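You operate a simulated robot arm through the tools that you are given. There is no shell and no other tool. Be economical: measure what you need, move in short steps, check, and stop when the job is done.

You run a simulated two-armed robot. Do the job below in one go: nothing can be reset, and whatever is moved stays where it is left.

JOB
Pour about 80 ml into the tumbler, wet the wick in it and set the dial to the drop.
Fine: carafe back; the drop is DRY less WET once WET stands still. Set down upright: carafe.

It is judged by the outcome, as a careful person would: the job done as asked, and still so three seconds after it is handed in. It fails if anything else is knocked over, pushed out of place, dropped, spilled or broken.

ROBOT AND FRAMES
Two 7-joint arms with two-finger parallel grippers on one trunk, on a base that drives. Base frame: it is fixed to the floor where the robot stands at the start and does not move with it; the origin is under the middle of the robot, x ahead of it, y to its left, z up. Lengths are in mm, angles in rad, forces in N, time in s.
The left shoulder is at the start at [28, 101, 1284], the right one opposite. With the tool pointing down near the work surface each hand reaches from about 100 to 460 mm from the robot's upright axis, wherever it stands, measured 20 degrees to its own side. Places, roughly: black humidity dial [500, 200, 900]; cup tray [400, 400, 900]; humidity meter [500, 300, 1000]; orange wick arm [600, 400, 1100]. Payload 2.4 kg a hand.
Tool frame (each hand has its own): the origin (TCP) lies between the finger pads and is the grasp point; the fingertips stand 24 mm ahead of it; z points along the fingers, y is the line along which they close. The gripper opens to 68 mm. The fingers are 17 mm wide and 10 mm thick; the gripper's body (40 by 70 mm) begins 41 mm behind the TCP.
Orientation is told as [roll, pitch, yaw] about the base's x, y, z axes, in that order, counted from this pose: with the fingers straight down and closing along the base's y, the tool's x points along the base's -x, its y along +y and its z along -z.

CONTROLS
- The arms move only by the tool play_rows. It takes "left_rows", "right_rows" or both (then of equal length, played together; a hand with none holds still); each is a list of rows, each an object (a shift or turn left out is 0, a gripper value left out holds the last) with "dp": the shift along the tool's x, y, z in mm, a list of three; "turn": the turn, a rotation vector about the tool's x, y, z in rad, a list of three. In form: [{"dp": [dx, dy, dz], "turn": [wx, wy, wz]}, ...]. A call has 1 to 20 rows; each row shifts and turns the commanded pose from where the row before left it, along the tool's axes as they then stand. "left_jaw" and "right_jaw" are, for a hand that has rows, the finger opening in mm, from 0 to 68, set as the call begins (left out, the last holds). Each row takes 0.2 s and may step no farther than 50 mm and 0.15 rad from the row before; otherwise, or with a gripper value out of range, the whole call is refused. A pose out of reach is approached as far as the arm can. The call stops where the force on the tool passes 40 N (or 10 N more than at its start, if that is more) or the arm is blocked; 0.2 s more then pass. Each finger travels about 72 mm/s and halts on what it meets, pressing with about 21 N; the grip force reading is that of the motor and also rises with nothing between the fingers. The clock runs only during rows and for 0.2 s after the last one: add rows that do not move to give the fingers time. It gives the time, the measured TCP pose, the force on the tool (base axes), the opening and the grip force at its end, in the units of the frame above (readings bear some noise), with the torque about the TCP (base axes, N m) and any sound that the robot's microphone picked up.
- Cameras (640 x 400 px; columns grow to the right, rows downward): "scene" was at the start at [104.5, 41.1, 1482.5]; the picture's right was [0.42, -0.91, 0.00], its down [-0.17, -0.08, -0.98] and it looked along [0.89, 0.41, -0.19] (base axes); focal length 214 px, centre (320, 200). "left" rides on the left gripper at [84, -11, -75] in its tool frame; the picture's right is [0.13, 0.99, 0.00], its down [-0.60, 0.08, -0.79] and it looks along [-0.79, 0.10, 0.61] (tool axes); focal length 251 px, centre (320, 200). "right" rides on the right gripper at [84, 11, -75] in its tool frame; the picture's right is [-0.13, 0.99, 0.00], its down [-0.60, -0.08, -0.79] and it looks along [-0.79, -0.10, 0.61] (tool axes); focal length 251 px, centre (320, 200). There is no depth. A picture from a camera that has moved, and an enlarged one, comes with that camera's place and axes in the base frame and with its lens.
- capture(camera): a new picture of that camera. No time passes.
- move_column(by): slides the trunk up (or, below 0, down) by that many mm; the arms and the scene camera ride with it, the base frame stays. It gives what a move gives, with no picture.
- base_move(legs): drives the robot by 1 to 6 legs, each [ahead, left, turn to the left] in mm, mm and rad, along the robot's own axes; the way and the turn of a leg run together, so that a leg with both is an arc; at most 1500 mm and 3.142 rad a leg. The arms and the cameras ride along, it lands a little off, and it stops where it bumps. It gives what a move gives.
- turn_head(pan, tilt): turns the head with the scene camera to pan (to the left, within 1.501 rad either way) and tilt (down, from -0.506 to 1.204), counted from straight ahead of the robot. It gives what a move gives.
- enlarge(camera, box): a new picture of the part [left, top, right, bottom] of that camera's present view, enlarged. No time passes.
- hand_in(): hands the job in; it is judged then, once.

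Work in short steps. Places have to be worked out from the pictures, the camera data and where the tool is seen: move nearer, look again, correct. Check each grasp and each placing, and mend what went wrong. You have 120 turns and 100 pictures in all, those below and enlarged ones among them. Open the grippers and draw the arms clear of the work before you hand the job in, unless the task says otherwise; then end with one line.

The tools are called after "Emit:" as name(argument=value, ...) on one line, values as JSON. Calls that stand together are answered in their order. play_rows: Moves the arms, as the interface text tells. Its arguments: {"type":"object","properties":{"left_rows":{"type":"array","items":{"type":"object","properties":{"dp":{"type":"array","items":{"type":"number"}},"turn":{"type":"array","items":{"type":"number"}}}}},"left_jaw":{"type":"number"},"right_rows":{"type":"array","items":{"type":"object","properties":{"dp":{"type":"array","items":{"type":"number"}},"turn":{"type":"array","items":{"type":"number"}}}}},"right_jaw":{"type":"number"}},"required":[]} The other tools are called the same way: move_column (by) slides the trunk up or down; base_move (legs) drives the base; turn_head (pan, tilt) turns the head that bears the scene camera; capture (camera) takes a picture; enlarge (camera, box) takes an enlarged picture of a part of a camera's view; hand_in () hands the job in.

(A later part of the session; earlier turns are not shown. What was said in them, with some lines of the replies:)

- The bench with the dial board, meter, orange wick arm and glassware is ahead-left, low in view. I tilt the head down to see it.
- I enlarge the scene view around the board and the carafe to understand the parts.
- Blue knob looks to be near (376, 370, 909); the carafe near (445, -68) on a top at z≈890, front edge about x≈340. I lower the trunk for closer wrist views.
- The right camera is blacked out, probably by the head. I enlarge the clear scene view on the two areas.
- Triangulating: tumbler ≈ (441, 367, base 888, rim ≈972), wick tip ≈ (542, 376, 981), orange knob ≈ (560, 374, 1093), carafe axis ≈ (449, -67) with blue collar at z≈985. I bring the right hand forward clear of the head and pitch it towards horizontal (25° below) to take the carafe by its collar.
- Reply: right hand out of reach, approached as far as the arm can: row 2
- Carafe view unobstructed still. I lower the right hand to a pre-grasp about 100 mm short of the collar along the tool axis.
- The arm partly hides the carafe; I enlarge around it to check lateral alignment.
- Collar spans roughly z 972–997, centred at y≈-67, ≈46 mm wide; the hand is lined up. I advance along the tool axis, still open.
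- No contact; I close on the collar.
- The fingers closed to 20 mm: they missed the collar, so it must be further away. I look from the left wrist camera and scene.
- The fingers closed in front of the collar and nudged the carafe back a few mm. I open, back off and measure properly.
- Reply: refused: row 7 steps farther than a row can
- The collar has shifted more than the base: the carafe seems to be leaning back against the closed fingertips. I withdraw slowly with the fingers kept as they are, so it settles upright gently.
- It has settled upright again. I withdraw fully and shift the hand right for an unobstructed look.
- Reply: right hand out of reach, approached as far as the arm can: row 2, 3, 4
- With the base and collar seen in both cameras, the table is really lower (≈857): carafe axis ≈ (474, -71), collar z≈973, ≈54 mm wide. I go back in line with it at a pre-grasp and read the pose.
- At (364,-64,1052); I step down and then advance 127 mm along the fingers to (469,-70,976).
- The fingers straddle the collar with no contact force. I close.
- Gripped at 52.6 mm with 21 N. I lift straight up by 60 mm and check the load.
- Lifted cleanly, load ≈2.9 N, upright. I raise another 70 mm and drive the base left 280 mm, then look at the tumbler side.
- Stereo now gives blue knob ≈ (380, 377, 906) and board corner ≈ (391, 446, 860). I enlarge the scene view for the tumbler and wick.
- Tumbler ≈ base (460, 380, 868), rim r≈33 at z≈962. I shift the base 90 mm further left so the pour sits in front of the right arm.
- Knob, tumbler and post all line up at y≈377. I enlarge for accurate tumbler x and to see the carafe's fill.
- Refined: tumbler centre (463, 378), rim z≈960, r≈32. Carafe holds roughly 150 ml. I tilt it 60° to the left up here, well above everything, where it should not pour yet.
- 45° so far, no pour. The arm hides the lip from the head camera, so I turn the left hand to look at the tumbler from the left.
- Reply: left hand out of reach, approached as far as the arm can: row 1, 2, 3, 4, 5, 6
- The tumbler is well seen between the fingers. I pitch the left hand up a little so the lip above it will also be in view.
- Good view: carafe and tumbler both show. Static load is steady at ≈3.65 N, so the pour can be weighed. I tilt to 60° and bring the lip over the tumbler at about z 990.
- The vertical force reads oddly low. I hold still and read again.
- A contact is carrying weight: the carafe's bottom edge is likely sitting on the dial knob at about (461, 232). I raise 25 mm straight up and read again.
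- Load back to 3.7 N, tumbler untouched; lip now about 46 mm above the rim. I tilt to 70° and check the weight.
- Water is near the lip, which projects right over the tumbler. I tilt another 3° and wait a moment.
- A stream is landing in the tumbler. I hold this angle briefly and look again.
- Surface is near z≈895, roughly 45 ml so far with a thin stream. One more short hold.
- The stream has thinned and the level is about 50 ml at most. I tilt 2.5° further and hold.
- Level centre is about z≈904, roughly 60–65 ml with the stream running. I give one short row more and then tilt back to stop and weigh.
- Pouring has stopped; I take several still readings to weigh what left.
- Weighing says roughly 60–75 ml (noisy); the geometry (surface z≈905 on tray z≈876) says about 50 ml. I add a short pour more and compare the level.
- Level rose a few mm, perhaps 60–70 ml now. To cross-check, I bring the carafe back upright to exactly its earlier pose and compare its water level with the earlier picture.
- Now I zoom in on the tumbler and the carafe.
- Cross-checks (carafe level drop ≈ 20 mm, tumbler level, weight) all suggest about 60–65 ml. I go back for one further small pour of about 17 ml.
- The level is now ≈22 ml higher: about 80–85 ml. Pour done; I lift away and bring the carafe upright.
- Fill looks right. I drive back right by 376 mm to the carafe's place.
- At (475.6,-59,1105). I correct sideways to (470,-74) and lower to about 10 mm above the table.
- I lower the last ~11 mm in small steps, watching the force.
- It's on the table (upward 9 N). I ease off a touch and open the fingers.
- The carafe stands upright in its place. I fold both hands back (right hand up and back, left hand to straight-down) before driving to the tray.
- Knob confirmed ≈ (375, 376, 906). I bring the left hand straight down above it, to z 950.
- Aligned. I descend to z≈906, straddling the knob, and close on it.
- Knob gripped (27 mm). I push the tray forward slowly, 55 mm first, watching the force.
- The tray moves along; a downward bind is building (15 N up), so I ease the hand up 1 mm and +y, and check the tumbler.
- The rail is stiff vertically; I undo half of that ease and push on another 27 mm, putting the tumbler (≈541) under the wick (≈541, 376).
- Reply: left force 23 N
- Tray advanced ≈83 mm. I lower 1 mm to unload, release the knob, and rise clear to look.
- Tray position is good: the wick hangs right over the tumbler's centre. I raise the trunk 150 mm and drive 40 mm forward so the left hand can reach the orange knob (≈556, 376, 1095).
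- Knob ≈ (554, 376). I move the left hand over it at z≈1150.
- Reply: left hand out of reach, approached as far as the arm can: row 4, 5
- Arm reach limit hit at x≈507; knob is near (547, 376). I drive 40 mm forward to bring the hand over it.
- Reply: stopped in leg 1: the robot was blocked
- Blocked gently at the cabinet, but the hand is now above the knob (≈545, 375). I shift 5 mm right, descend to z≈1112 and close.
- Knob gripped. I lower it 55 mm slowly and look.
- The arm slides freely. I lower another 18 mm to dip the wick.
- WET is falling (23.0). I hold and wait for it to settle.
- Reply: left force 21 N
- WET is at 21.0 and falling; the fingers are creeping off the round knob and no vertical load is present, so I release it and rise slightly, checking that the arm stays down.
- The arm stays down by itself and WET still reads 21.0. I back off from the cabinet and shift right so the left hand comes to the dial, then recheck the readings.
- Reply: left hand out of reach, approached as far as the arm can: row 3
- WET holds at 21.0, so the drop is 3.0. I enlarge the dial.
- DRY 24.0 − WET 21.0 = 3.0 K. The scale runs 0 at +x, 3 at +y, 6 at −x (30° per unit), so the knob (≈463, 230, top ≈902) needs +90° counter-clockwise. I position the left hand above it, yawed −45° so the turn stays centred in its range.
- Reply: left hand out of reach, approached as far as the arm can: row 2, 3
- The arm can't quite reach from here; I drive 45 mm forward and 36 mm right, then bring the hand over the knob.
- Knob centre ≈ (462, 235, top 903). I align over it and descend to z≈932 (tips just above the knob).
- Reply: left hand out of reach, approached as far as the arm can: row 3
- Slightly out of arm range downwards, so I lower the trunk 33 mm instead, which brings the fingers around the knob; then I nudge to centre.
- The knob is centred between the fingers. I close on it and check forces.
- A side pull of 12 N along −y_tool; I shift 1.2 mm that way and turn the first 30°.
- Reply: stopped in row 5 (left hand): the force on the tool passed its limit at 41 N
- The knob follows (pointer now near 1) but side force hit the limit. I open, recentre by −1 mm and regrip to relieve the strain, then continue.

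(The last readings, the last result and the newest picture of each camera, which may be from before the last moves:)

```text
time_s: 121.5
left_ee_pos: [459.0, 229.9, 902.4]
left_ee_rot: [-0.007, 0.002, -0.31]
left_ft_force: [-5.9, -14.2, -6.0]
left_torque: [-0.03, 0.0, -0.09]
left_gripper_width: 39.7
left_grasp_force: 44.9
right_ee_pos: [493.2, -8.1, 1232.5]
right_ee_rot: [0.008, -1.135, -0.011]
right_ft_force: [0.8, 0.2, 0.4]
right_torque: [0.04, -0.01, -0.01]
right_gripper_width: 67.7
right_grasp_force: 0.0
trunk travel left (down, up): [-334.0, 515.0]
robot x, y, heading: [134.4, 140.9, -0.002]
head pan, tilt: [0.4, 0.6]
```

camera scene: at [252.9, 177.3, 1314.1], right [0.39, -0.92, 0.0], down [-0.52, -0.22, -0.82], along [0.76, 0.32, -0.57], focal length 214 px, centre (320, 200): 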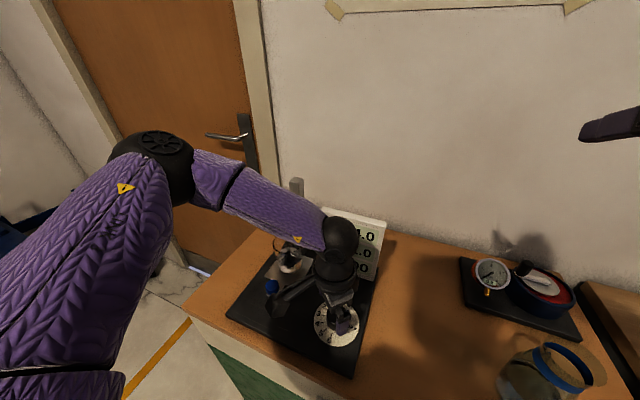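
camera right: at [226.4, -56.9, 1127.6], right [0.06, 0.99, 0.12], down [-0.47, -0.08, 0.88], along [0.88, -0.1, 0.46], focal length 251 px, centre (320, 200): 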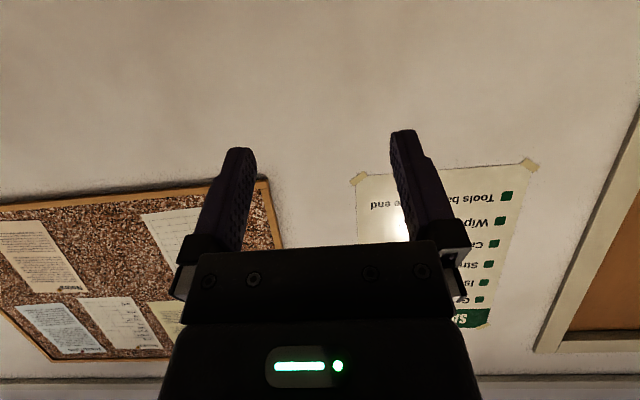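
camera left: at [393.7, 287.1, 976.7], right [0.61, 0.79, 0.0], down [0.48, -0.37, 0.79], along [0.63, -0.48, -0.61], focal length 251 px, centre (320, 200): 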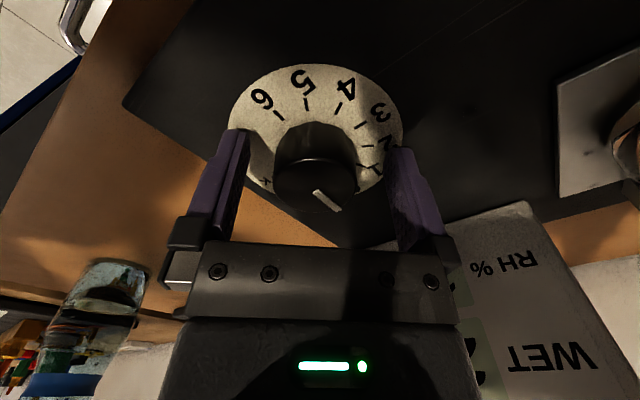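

On closing the hand is drawn ≈3.5 mm to −y; I shift the command by that and continue turning in small steps.

Emit:
play_rows(left_rows=[{"dp": [0, -2, 0]}, {"dp": [0, -1.5, 0]}, {}])

Emit:
play_rows(left_rows=[{"turn": [0, 0, -0.08]}, {"turn": [0, 0, -0.08]}, {"turn": [0, 0, -0.08]}, {"turn": [0, 0, -0.08]}, {}])

```text
time_s: 122.3
left_ee_pos: [459.2, 232.0, 903.0]
left_ee_rot: [-0.004, 0.0, -0.308]
left_ft_force: [-1.2, -14.4, -26.1]
left_torque: [0.41, -1.11, -0.07]
left_gripper_width: 39.6
left_grasp_force: 45.1
left hand out of reach, approached as far as the arm can: row 2
right_ee_pos: [495.7, -6.9, 1231.5]
right_ee_rot: [0.008, -1.135, -0.009]
right_ft_force: [0.9, -0.3, 0.1]
right_torque: [0.0, 0.01, 0.02]
right_gripper_width: 67.8
right_grasp_force: 0.1
trunk travel left (down, up): [-334.0, 515.0]
robot x, y, heading: [136.1, 142.3, -0.001]
head pan, tilt: [0.4, 0.6]
```

```text
time_s: 122.9
left_ee_pos: [459.1, 231.3, 902.9]
left_ee_rot: [-0.005, 0.003, -0.146]
left_ft_force: [3.2, -10.4, -16.3]
left_torque: [0.46, -0.45, -0.06]
left_gripper_width: 39.3
left_grasp_force: 45.3
right_ee_pos: [495.5, -7.7, 1231.9]
right_ee_rot: [0.007, -1.136, -0.01]
right_ft_force: [-0.1, 1.0, 0.3]
right_torque: [-0.03, 0.0, 0.03]
right_gripper_width: 67.8
right_grasp_force: 0.0
trunk travel left (down, up): [-334.0, 515.0]
robot x, y, heading: [136.1, 140.5, -0.01]
head pan, tilt: [0.4, 0.6]
stopped in row 3 (left hand): the force on the tool passed its limit at 40 N (the readings are from after the stop); the commanded pose is now the measured one
```

The arm is at the edge of its reach here, causing strain. I release, lift the hand 120 mm and lower the trunk by about the same for a better posture.

Emit:
play_rows(left_rows=[{}, {}, {}, {"dp": [0, 0, -30]}, {"dp": [0, 0, -30]}, {"dp": [0, 0, -30]}, {"dp": [0, 0, -40]}, {"dp": [0, 0, -20]}, {}], left_jaw=68)

Emit:
move_column(by=-120)

Emit:
capture(camera="left")

```text
time_s: 124.9
left_ee_pos: [458.2, 233.2, 1053.4]
left_ee_rot: [-0.006, 0.002, -0.145]
left_ft_force: [-0.5, 0.4, 0.5]
left_torque: [0.01, 0.01, 0.0]
left_gripper_width: 68.1
left_grasp_force: 0.0
right_ee_pos: [494.5, -6.3, 1232.3]
right_ee_rot: [0.003, -1.137, -0.008]
right_ft_force: [0.0, -0.2, 0.7]
right_torque: [-0.02, 0.02, 0.01]
right_gripper_width: 67.8
right_grasp_force: 0.0
trunk travel left (down, up): [-334.0, 515.0]
robot x, y, heading: [133.7, 142.7, 0.0]
head pan, tilt: [0.4, 0.6]
```

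```text
time_s: 126.4
left_ee_pos: [457.7, 232.8, 933.2]
left_ee_rot: [-0.005, 0.003, -0.146]
left_ft_force: [0.0, -0.6, 0.7]
left_torque: [-0.03, -0.02, 0.01]
left_gripper_width: 68.2
left_grasp_force: 0.1
right_ee_pos: [493.4, -6.1, 1113.0]
right_ee_rot: [0.005, -1.138, -0.007]
right_ft_force: [-0.6, 0.4, -0.2]
right_torque: [0.02, -0.01, 0.06]
right_gripper_width: 68.3
right_grasp_force: 0.1
trunk travel left (down, up): [-214.0, 635.0]
robot x, y, heading: [134.3, 142.5, 0.001]
head pan, tilt: [0.4, 0.6]
```

```text
12 pictures are left
camera left: at [373.1, 235.0, 1007.6], right [0.02, 1.0, 0.0], down [0.61, -0.01, 0.79], along [0.79, -0.02, -0.61], focal length 251 px, centre (320, 200)
```

left: 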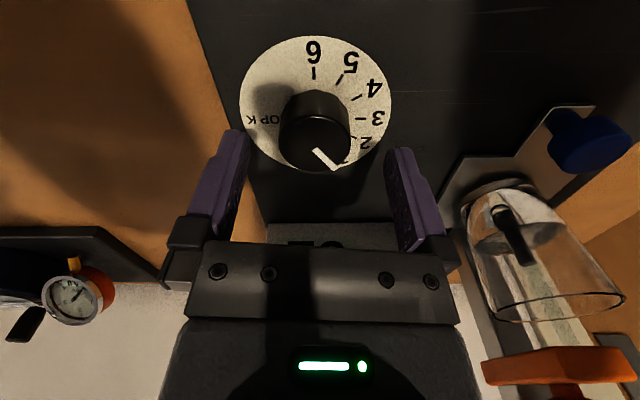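

Pointer is between 1 and 2 (≈36°). Knob centre ≈ (459, 229). I recentre, pre-rotate back to about −0.5, and descend around it.

Emit:
play_rows(left_rows=[{"dp": [-2, -3.6, 0]}, {"turn": [0, 0, 0.118]}, {"turn": [0, 0, 0.118]}, {"turn": [0, 0, 0.118]}, {"dp": [0, 0, 15]}, {"dp": [0, 0, 16]}, {}])

Emit:
play_rows(left_rows=[{}, {}, {}], left_jaw=30)

```text
time_s: 128.0
left_ee_pos: [459.9, 228.6, 901.4]
left_ee_rot: [-0.005, -0.001, -0.499]
left_ft_force: [0.3, 0.5, 0.1]
left_torque: [0.0, 0.01, -0.01]
left_gripper_width: 68.2
left_grasp_force: 0.1
right_ee_pos: [494.3, -6.3, 1113.5]
right_ee_rot: [0.005, -1.135, -0.006]
right_ft_force: [0.4, -0.1, 0.0]
right_torque: [0.01, -0.02, -0.02]
right_gripper_width: 67.8
right_grasp_force: 0.1
trunk travel left (down, up): [-214.0, 635.0]
robot x, y, heading: [133.8, 138.7, -0.003]
head pan, tilt: [0.4, 0.6]
```

```text
time_s: 128.8
left_ee_pos: [460.3, 229.9, 900.9]
left_ee_rot: [-0.007, -0.001, -0.498]
left_ft_force: [9.1, 13.1, 5.2]
left_torque: [0.33, -0.43, 0.06]
left_gripper_width: 42.5
left_grasp_force: 7.9
right_ee_pos: [495.3, -5.0, 1112.3]
right_ee_rot: [0.001, -1.134, -0.003]
right_ft_force: [-0.4, 0.2, 1.1]
right_torque: [-0.02, 0.01, -0.02]
right_gripper_width: 67.9
right_grasp_force: 0.1
trunk travel left (down, up): [-214.0, 635.0]
robot x, y, heading: [137.3, 140.7, -0.001]
head pan, tilt: [0.4, 0.6]
```

Now the pull is the other way (+16 N); I shift +1.3 mm and let the fingers finish closing.

Emit:
play_rows(left_rows=[{"dp": [0, 1.3, 0]}, {}, {}])

Emit:
play_rows(left_rows=[{"turn": [0, 0, -0.1]}, {"turn": [0, 0, -0.1]}, {"turn": [0, 0, -0.1]}, {}])

```text
time_s: 129.6
left_ee_pos: [460.8, 230.4, 901.1]
left_ee_rot: [-0.007, 0.0, -0.499]
left_ft_force: [8.5, 10.1, 6.1]
left_torque: [0.36, -0.23, 0.05]
left_gripper_width: 40.8
left_grasp_force: 6.3
right_ee_pos: [495.6, -4.5, 1113.1]
right_ee_rot: [0.002, -1.134, -0.003]
right_ft_force: [0.0, 0.6, 0.6]
right_torque: [-0.02, -0.02, -0.01]
right_gripper_width: 68.2
right_grasp_force: 0.1
trunk travel left (down, up): [-214.0, 635.0]
robot x, y, heading: [136.0, 141.7, -0.001]
head pan, tilt: [0.4, 0.6]
```

```text
time_s: 130.6
left_ee_pos: [459.8, 230.0, 900.1]
left_ee_rot: [-0.005, 0.004, -0.197]
left_ft_force: [3.7, 5.2, -10.1]
left_torque: [0.19, -0.72, 0.03]
left_gripper_width: 39.0
left_grasp_force: 44.8
right_ee_pos: [495.2, -6.1, 1113.3]
right_ee_rot: [0.001, -1.133, -0.005]
right_ft_force: [1.1, 0.1, 0.2]
right_torque: [0.02, -0.02, 0.01]
right_gripper_width: 68.1
right_grasp_force: 0.1
trunk travel left (down, up): [-214.0, 635.0]
robot x, y, heading: [138.0, 140.7, 0.0]
head pan, tilt: [0.4, 0.6]
```

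Low strain now and the grip is full. I turn another 0.3 rad and look.

Emit:
play_rows(left_rows=[{"dp": [0, 0.4, -0.3], "turn": [0, 0, -0.1]}, {"turn": [0, 0, -0.1]}, {"turn": [0, 0, -0.1]}, {}])

Emit:
enlarge(camera="left", box=[200, 40, 440, 240])

```text
time_s: 131.6
left_ee_pos: [460.7, 228.8, 902.3]
left_ee_rot: [-0.005, 0.007, 0.101]
left_ft_force: [-2.5, -10.5, -28.5]
left_torque: [0.31, -0.66, -0.04]
left_gripper_width: 38.7
left_grasp_force: 44.9
right_ee_pos: [495.8, -7.5, 1111.3]
right_ee_rot: [0.003, -1.135, -0.008]
right_ft_force: [0.5, 0.3, 0.6]
right_torque: [0.04, -0.01, 0.0]
right_gripper_width: 67.9
right_grasp_force: 0.0
trunk travel left (down, up): [-214.0, 635.0]
robot x, y, heading: [139.1, 140.1, 0.003]
head pan, tilt: [0.4, 0.6]
```

```text
2.00 times, centred on (320, 140) of left
camera zoom: at [378.1, 210.7, 976.2], right [-0.23, 0.97, 0.0], down [0.6, 0.14, 0.79], along [0.77, 0.18, -0.61], focal length 503 px, centre (320, 320)
```

zoom: 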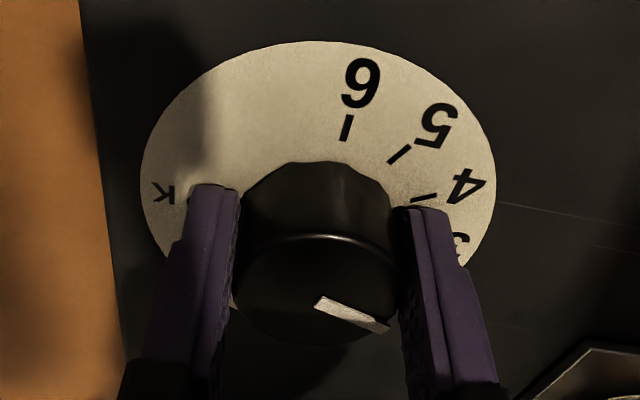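

By count and picture the pointer is at ≈71°. I turn the remaining ≈19°, easing down ~1 mm to relieve the upward pull.

Emit:
play_rows(left_rows=[{"dp": [0, -0.3, 1.0]}, {"dp": [0, 0, 0.3], "turn": [0, 0, -0.11]}, {"turn": [0, 0, -0.11]}, {"turn": [0, 0, -0.11]}, {}])

Emit:
play_rows(left_rows=[{}, {}, {}, {"dp": [0, 0, -20]}, {"dp": [0, 0, -25]}, {"dp": [0, 0, -25]}, {}], left_jaw=68)

Emit:
enlarge(camera="left", box=[220, 20, 400, 170])

```text
time_s: 132.8
left_ee_pos: [461.5, 228.1, 901.5]
left_ee_rot: [-0.004, 0.007, 0.43]
left_ft_force: [-3.9, -18.6, -6.4]
left_torque: [-0.67, 1.11, -0.04]
left_gripper_width: 39.0
left_grasp_force: 44.8
right_ee_pos: [493.9, -9.8, 1112.0]
right_ee_rot: [0.007, -1.136, -0.01]
right_ft_force: [0.7, -0.2, -0.3]
right_torque: [0.02, -0.02, 0.0]
right_gripper_width: 68.2
right_grasp_force: 0.1
trunk travel left (down, up): [-214.0, 635.0]
robot x, y, heading: [138.1, 141.1, 0.001]
head pan, tilt: [0.4, 0.6]
```

```text
time_s: 134.4
left_ee_pos: [459.0, 228.6, 970.0]
left_ee_rot: [0.0, 0.004, 0.431]
left_ft_force: [0.2, -0.4, -0.6]
left_torque: [0.03, -0.02, 0.01]
left_gripper_width: 67.9
left_grasp_force: 0.2
right_ee_pos: [494.0, -6.6, 1112.4]
right_ee_rot: [0.005, -1.136, -0.007]
right_ft_force: [0.6, 0.1, -0.3]
right_torque: [0.01, 0.0, 0.0]
right_gripper_width: 67.9
right_grasp_force: 0.0
trunk travel left (down, up): [-214.0, 635.0]
robot x, y, heading: [138.3, 140.8, -0.004]
head pan, tilt: [0.4, 0.6]
```

```text
2.67 times, centred on (310, 95) of left
camera zoom: at [388.0, 184.9, 1045.7], right [-0.53, 0.85, 0.0], down [0.52, 0.33, 0.79], along [0.67, 0.42, -0.61], focal length 670 px, centre (347, 480)
```

zoom: 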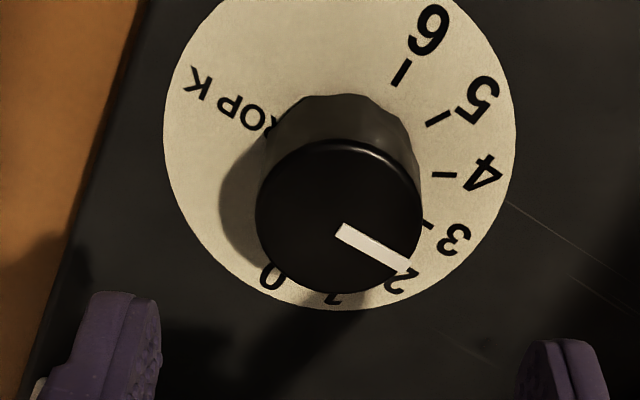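

The pointer computes to ≈91°, i.e. ≈3.0 (the 4 and 6 ticks check out at 120° and 180°). I raise the left hand, and back the robot away.

Emit:
play_rows(left_rows=[{"dp": [0, 0, -40]}, {"dp": [0, 0, -40]}, {"dp": [0, 0, -30]}, {}])

Emit:
base_move(legs=[[-200, 0, 0]])

Emit:
capture(camera="scene")

```text
time_s: 135.4
left_ee_pos: [456.0, 238.9, 1076.9]
left_ee_rot: [-0.004, 0.006, 0.432]
left_ft_force: [0.0, 0.7, 0.0]
left_torque: [0.01, 0.04, -0.02]
left_gripper_width: 67.8
left_grasp_force: 0.1
left hand out of reach, approached as far as the arm can: row 3
right_ee_pos: [493.7, -6.1, 1112.7]
right_ee_rot: [0.001, -1.135, -0.007]
right_ft_force: [0.1, 0.0, -0.3]
right_torque: [0.01, -0.03, -0.02]
right_gripper_width: 68.0
right_grasp_force: 0.0
trunk travel left (down, up): [-214.0, 635.0]
robot x, y, heading: [133.6, 142.4, 0.0]
head pan, tilt: [0.4, 0.6]
```

```text
time_s: 137.1
left_ee_pos: [253.9, 241.9, 1076.5]
left_ee_rot: [-0.006, 0.007, 0.435]
left_ft_force: [0.3, 0.0, 0.2]
left_torque: [0.03, -0.01, 0.02]
left_gripper_width: 67.9
left_grasp_force: 0.1
right_ee_pos: [291.6, -6.0, 1112.6]
right_ee_rot: [0.003, -1.135, -0.002]
right_ft_force: [-0.5, -0.1, -0.3]
right_torque: [-0.02, -0.05, 0.02]
right_gripper_width: 67.8
right_grasp_force: 0.0
trunk travel left (down, up): [-214.0, 635.0]
robot x, y, heading: [-67.8, 139.5, 0.001]
head pan, tilt: [0.4, 0.6]
```

```text
9 pictures are left
camera scene: at [82.0, 177.4, 1159.1], right [0.39, -0.92, 0.0], down [-0.52, -0.22, -0.82], along [0.76, 0.32, -0.57], focal length 214 px, centre (320, 200)
```

scene: 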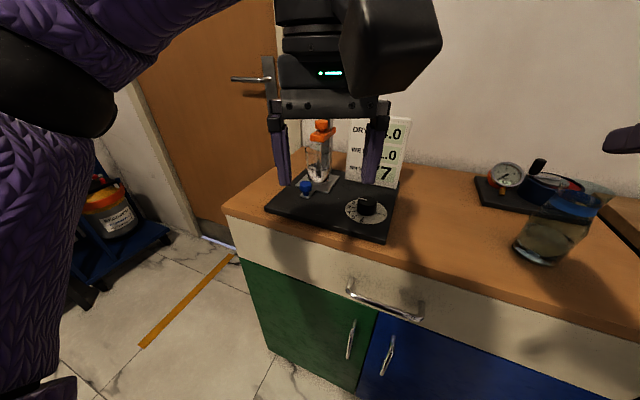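

RH now shows a figure ending in 7 (24/21 gives ≈77 %). I raise the trunk to clear the view and do a final check.

Emit:
move_column(by=200)

Emit:
turn_head(pan=0.2, tilt=0.75)

Emit:
capture(camera="scene")

```text
time_s: 139.2
left_ee_pos: [217.3, 242.0, 1307.9]
left_ee_rot: [-0.052, -0.091, 0.442]
left_ft_force: [-0.6, -0.4, 0.1]
left_torque: [0.01, 0.01, -0.01]
left_gripper_width: 68.0
left_grasp_force: 0.0
right_ee_pos: [294.1, -5.2, 1312.9]
right_ee_rot: [0.005, -1.134, -0.002]
right_ft_force: [0.2, 0.1, 0.1]
right_torque: [-0.01, -0.01, -0.05]
right_gripper_width: 68.0
right_grasp_force: 0.2
trunk travel left (down, up): [-414.0, 435.0]
robot x, y, heading: [-67.9, 139.4, 0.009]
head pan, tilt: [0.4, 0.6]
```

```text
time_s: 139.9
left_ee_pos: [216.0, 241.9, 1306.9]
left_ee_rot: [-0.053, -0.092, 0.441]
left_ft_force: [0.2, 0.3, 0.2]
left_torque: [-0.01, 0.05, -0.05]
left_gripper_width: 68.0
left_grasp_force: 0.1
right_ee_pos: [292.4, -5.2, 1311.7]
right_ee_rot: [0.004, -1.135, -0.002]
right_ft_force: [0.3, 0.5, -0.1]
right_torque: [-0.01, 0.02, -0.01]
right_gripper_width: 67.8
right_grasp_force: 0.2
trunk travel left (down, up): [-414.0, 435.0]
robot x, y, heading: [-65.3, 139.2, 0.006]
head pan, tilt: [0.201, 0.75]
```

```text
8 pictures are left
camera scene: at [43.1, 159.5, 1348.6], right [0.2, -0.98, 0.0], down [-0.67, -0.14, -0.73], along [0.72, 0.15, -0.68], focal length 214 px, centre (320, 200)
```

scene: 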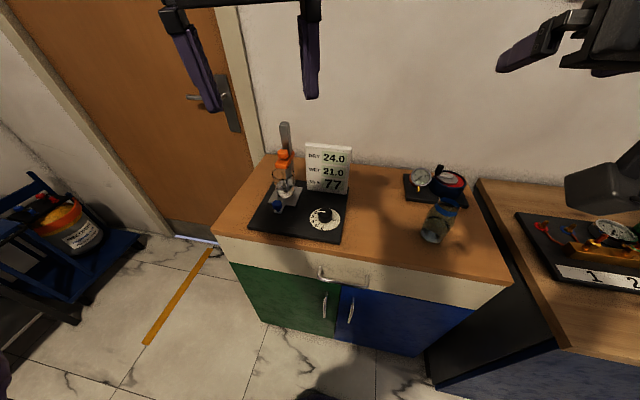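

Emit:
enlarge(camera="scene", box=[240, 110, 370, 250])

Emit:
enlarge(camera="scene", box=[395, 155, 475, 255])

```text
2.86 times, centred on (305, 180) of scene
camera zoom: at [43.1, 159.5, 1348.6], right [0.2, -0.98, 0.0], down [-0.67, -0.14, -0.73], along [0.72, 0.15, -0.68], focal length 613 px, centre (363, 257)
```

zoom: 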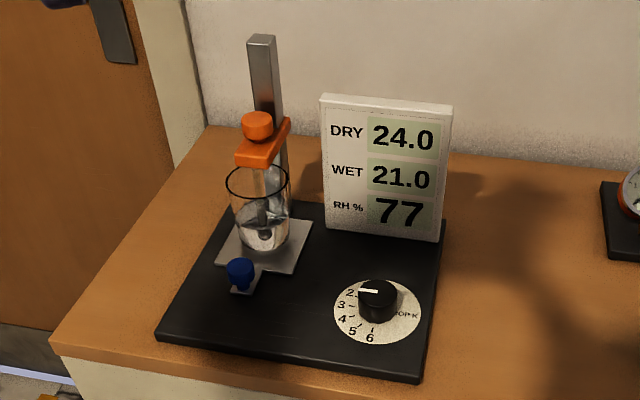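

```text
4.00 times, centred on (435, 205) of scene
camera zoom: at [43.1, 159.5, 1348.6], right [0.2, -0.98, 0.0], down [-0.67, -0.14, -0.73], along [0.72, 0.15, -0.68], focal length 858 px, centre (-140, 180)
```

zoom: 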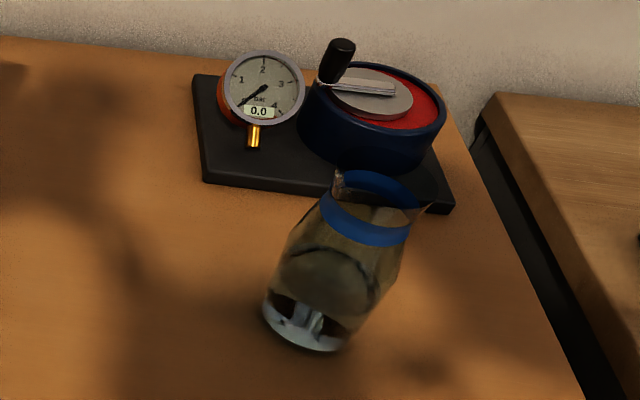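

Carafe is upright in its place, the wick is in the water, WET is steady at 21.0 (DRY 24.0), the dial is at 3 and RH reads 77. Both hands are open and clear, so I hand in.

Emit:
hand_in()

```text
The job is handed in.
```

The job is handed in: about 80 ml is poured (estimated by level and weight, not measured exactly), the wick is in the water with WET steady at 21.0 against DRY 24.0, the dial is set to 3, and the carafe is back upright within a few mm of its original spot.
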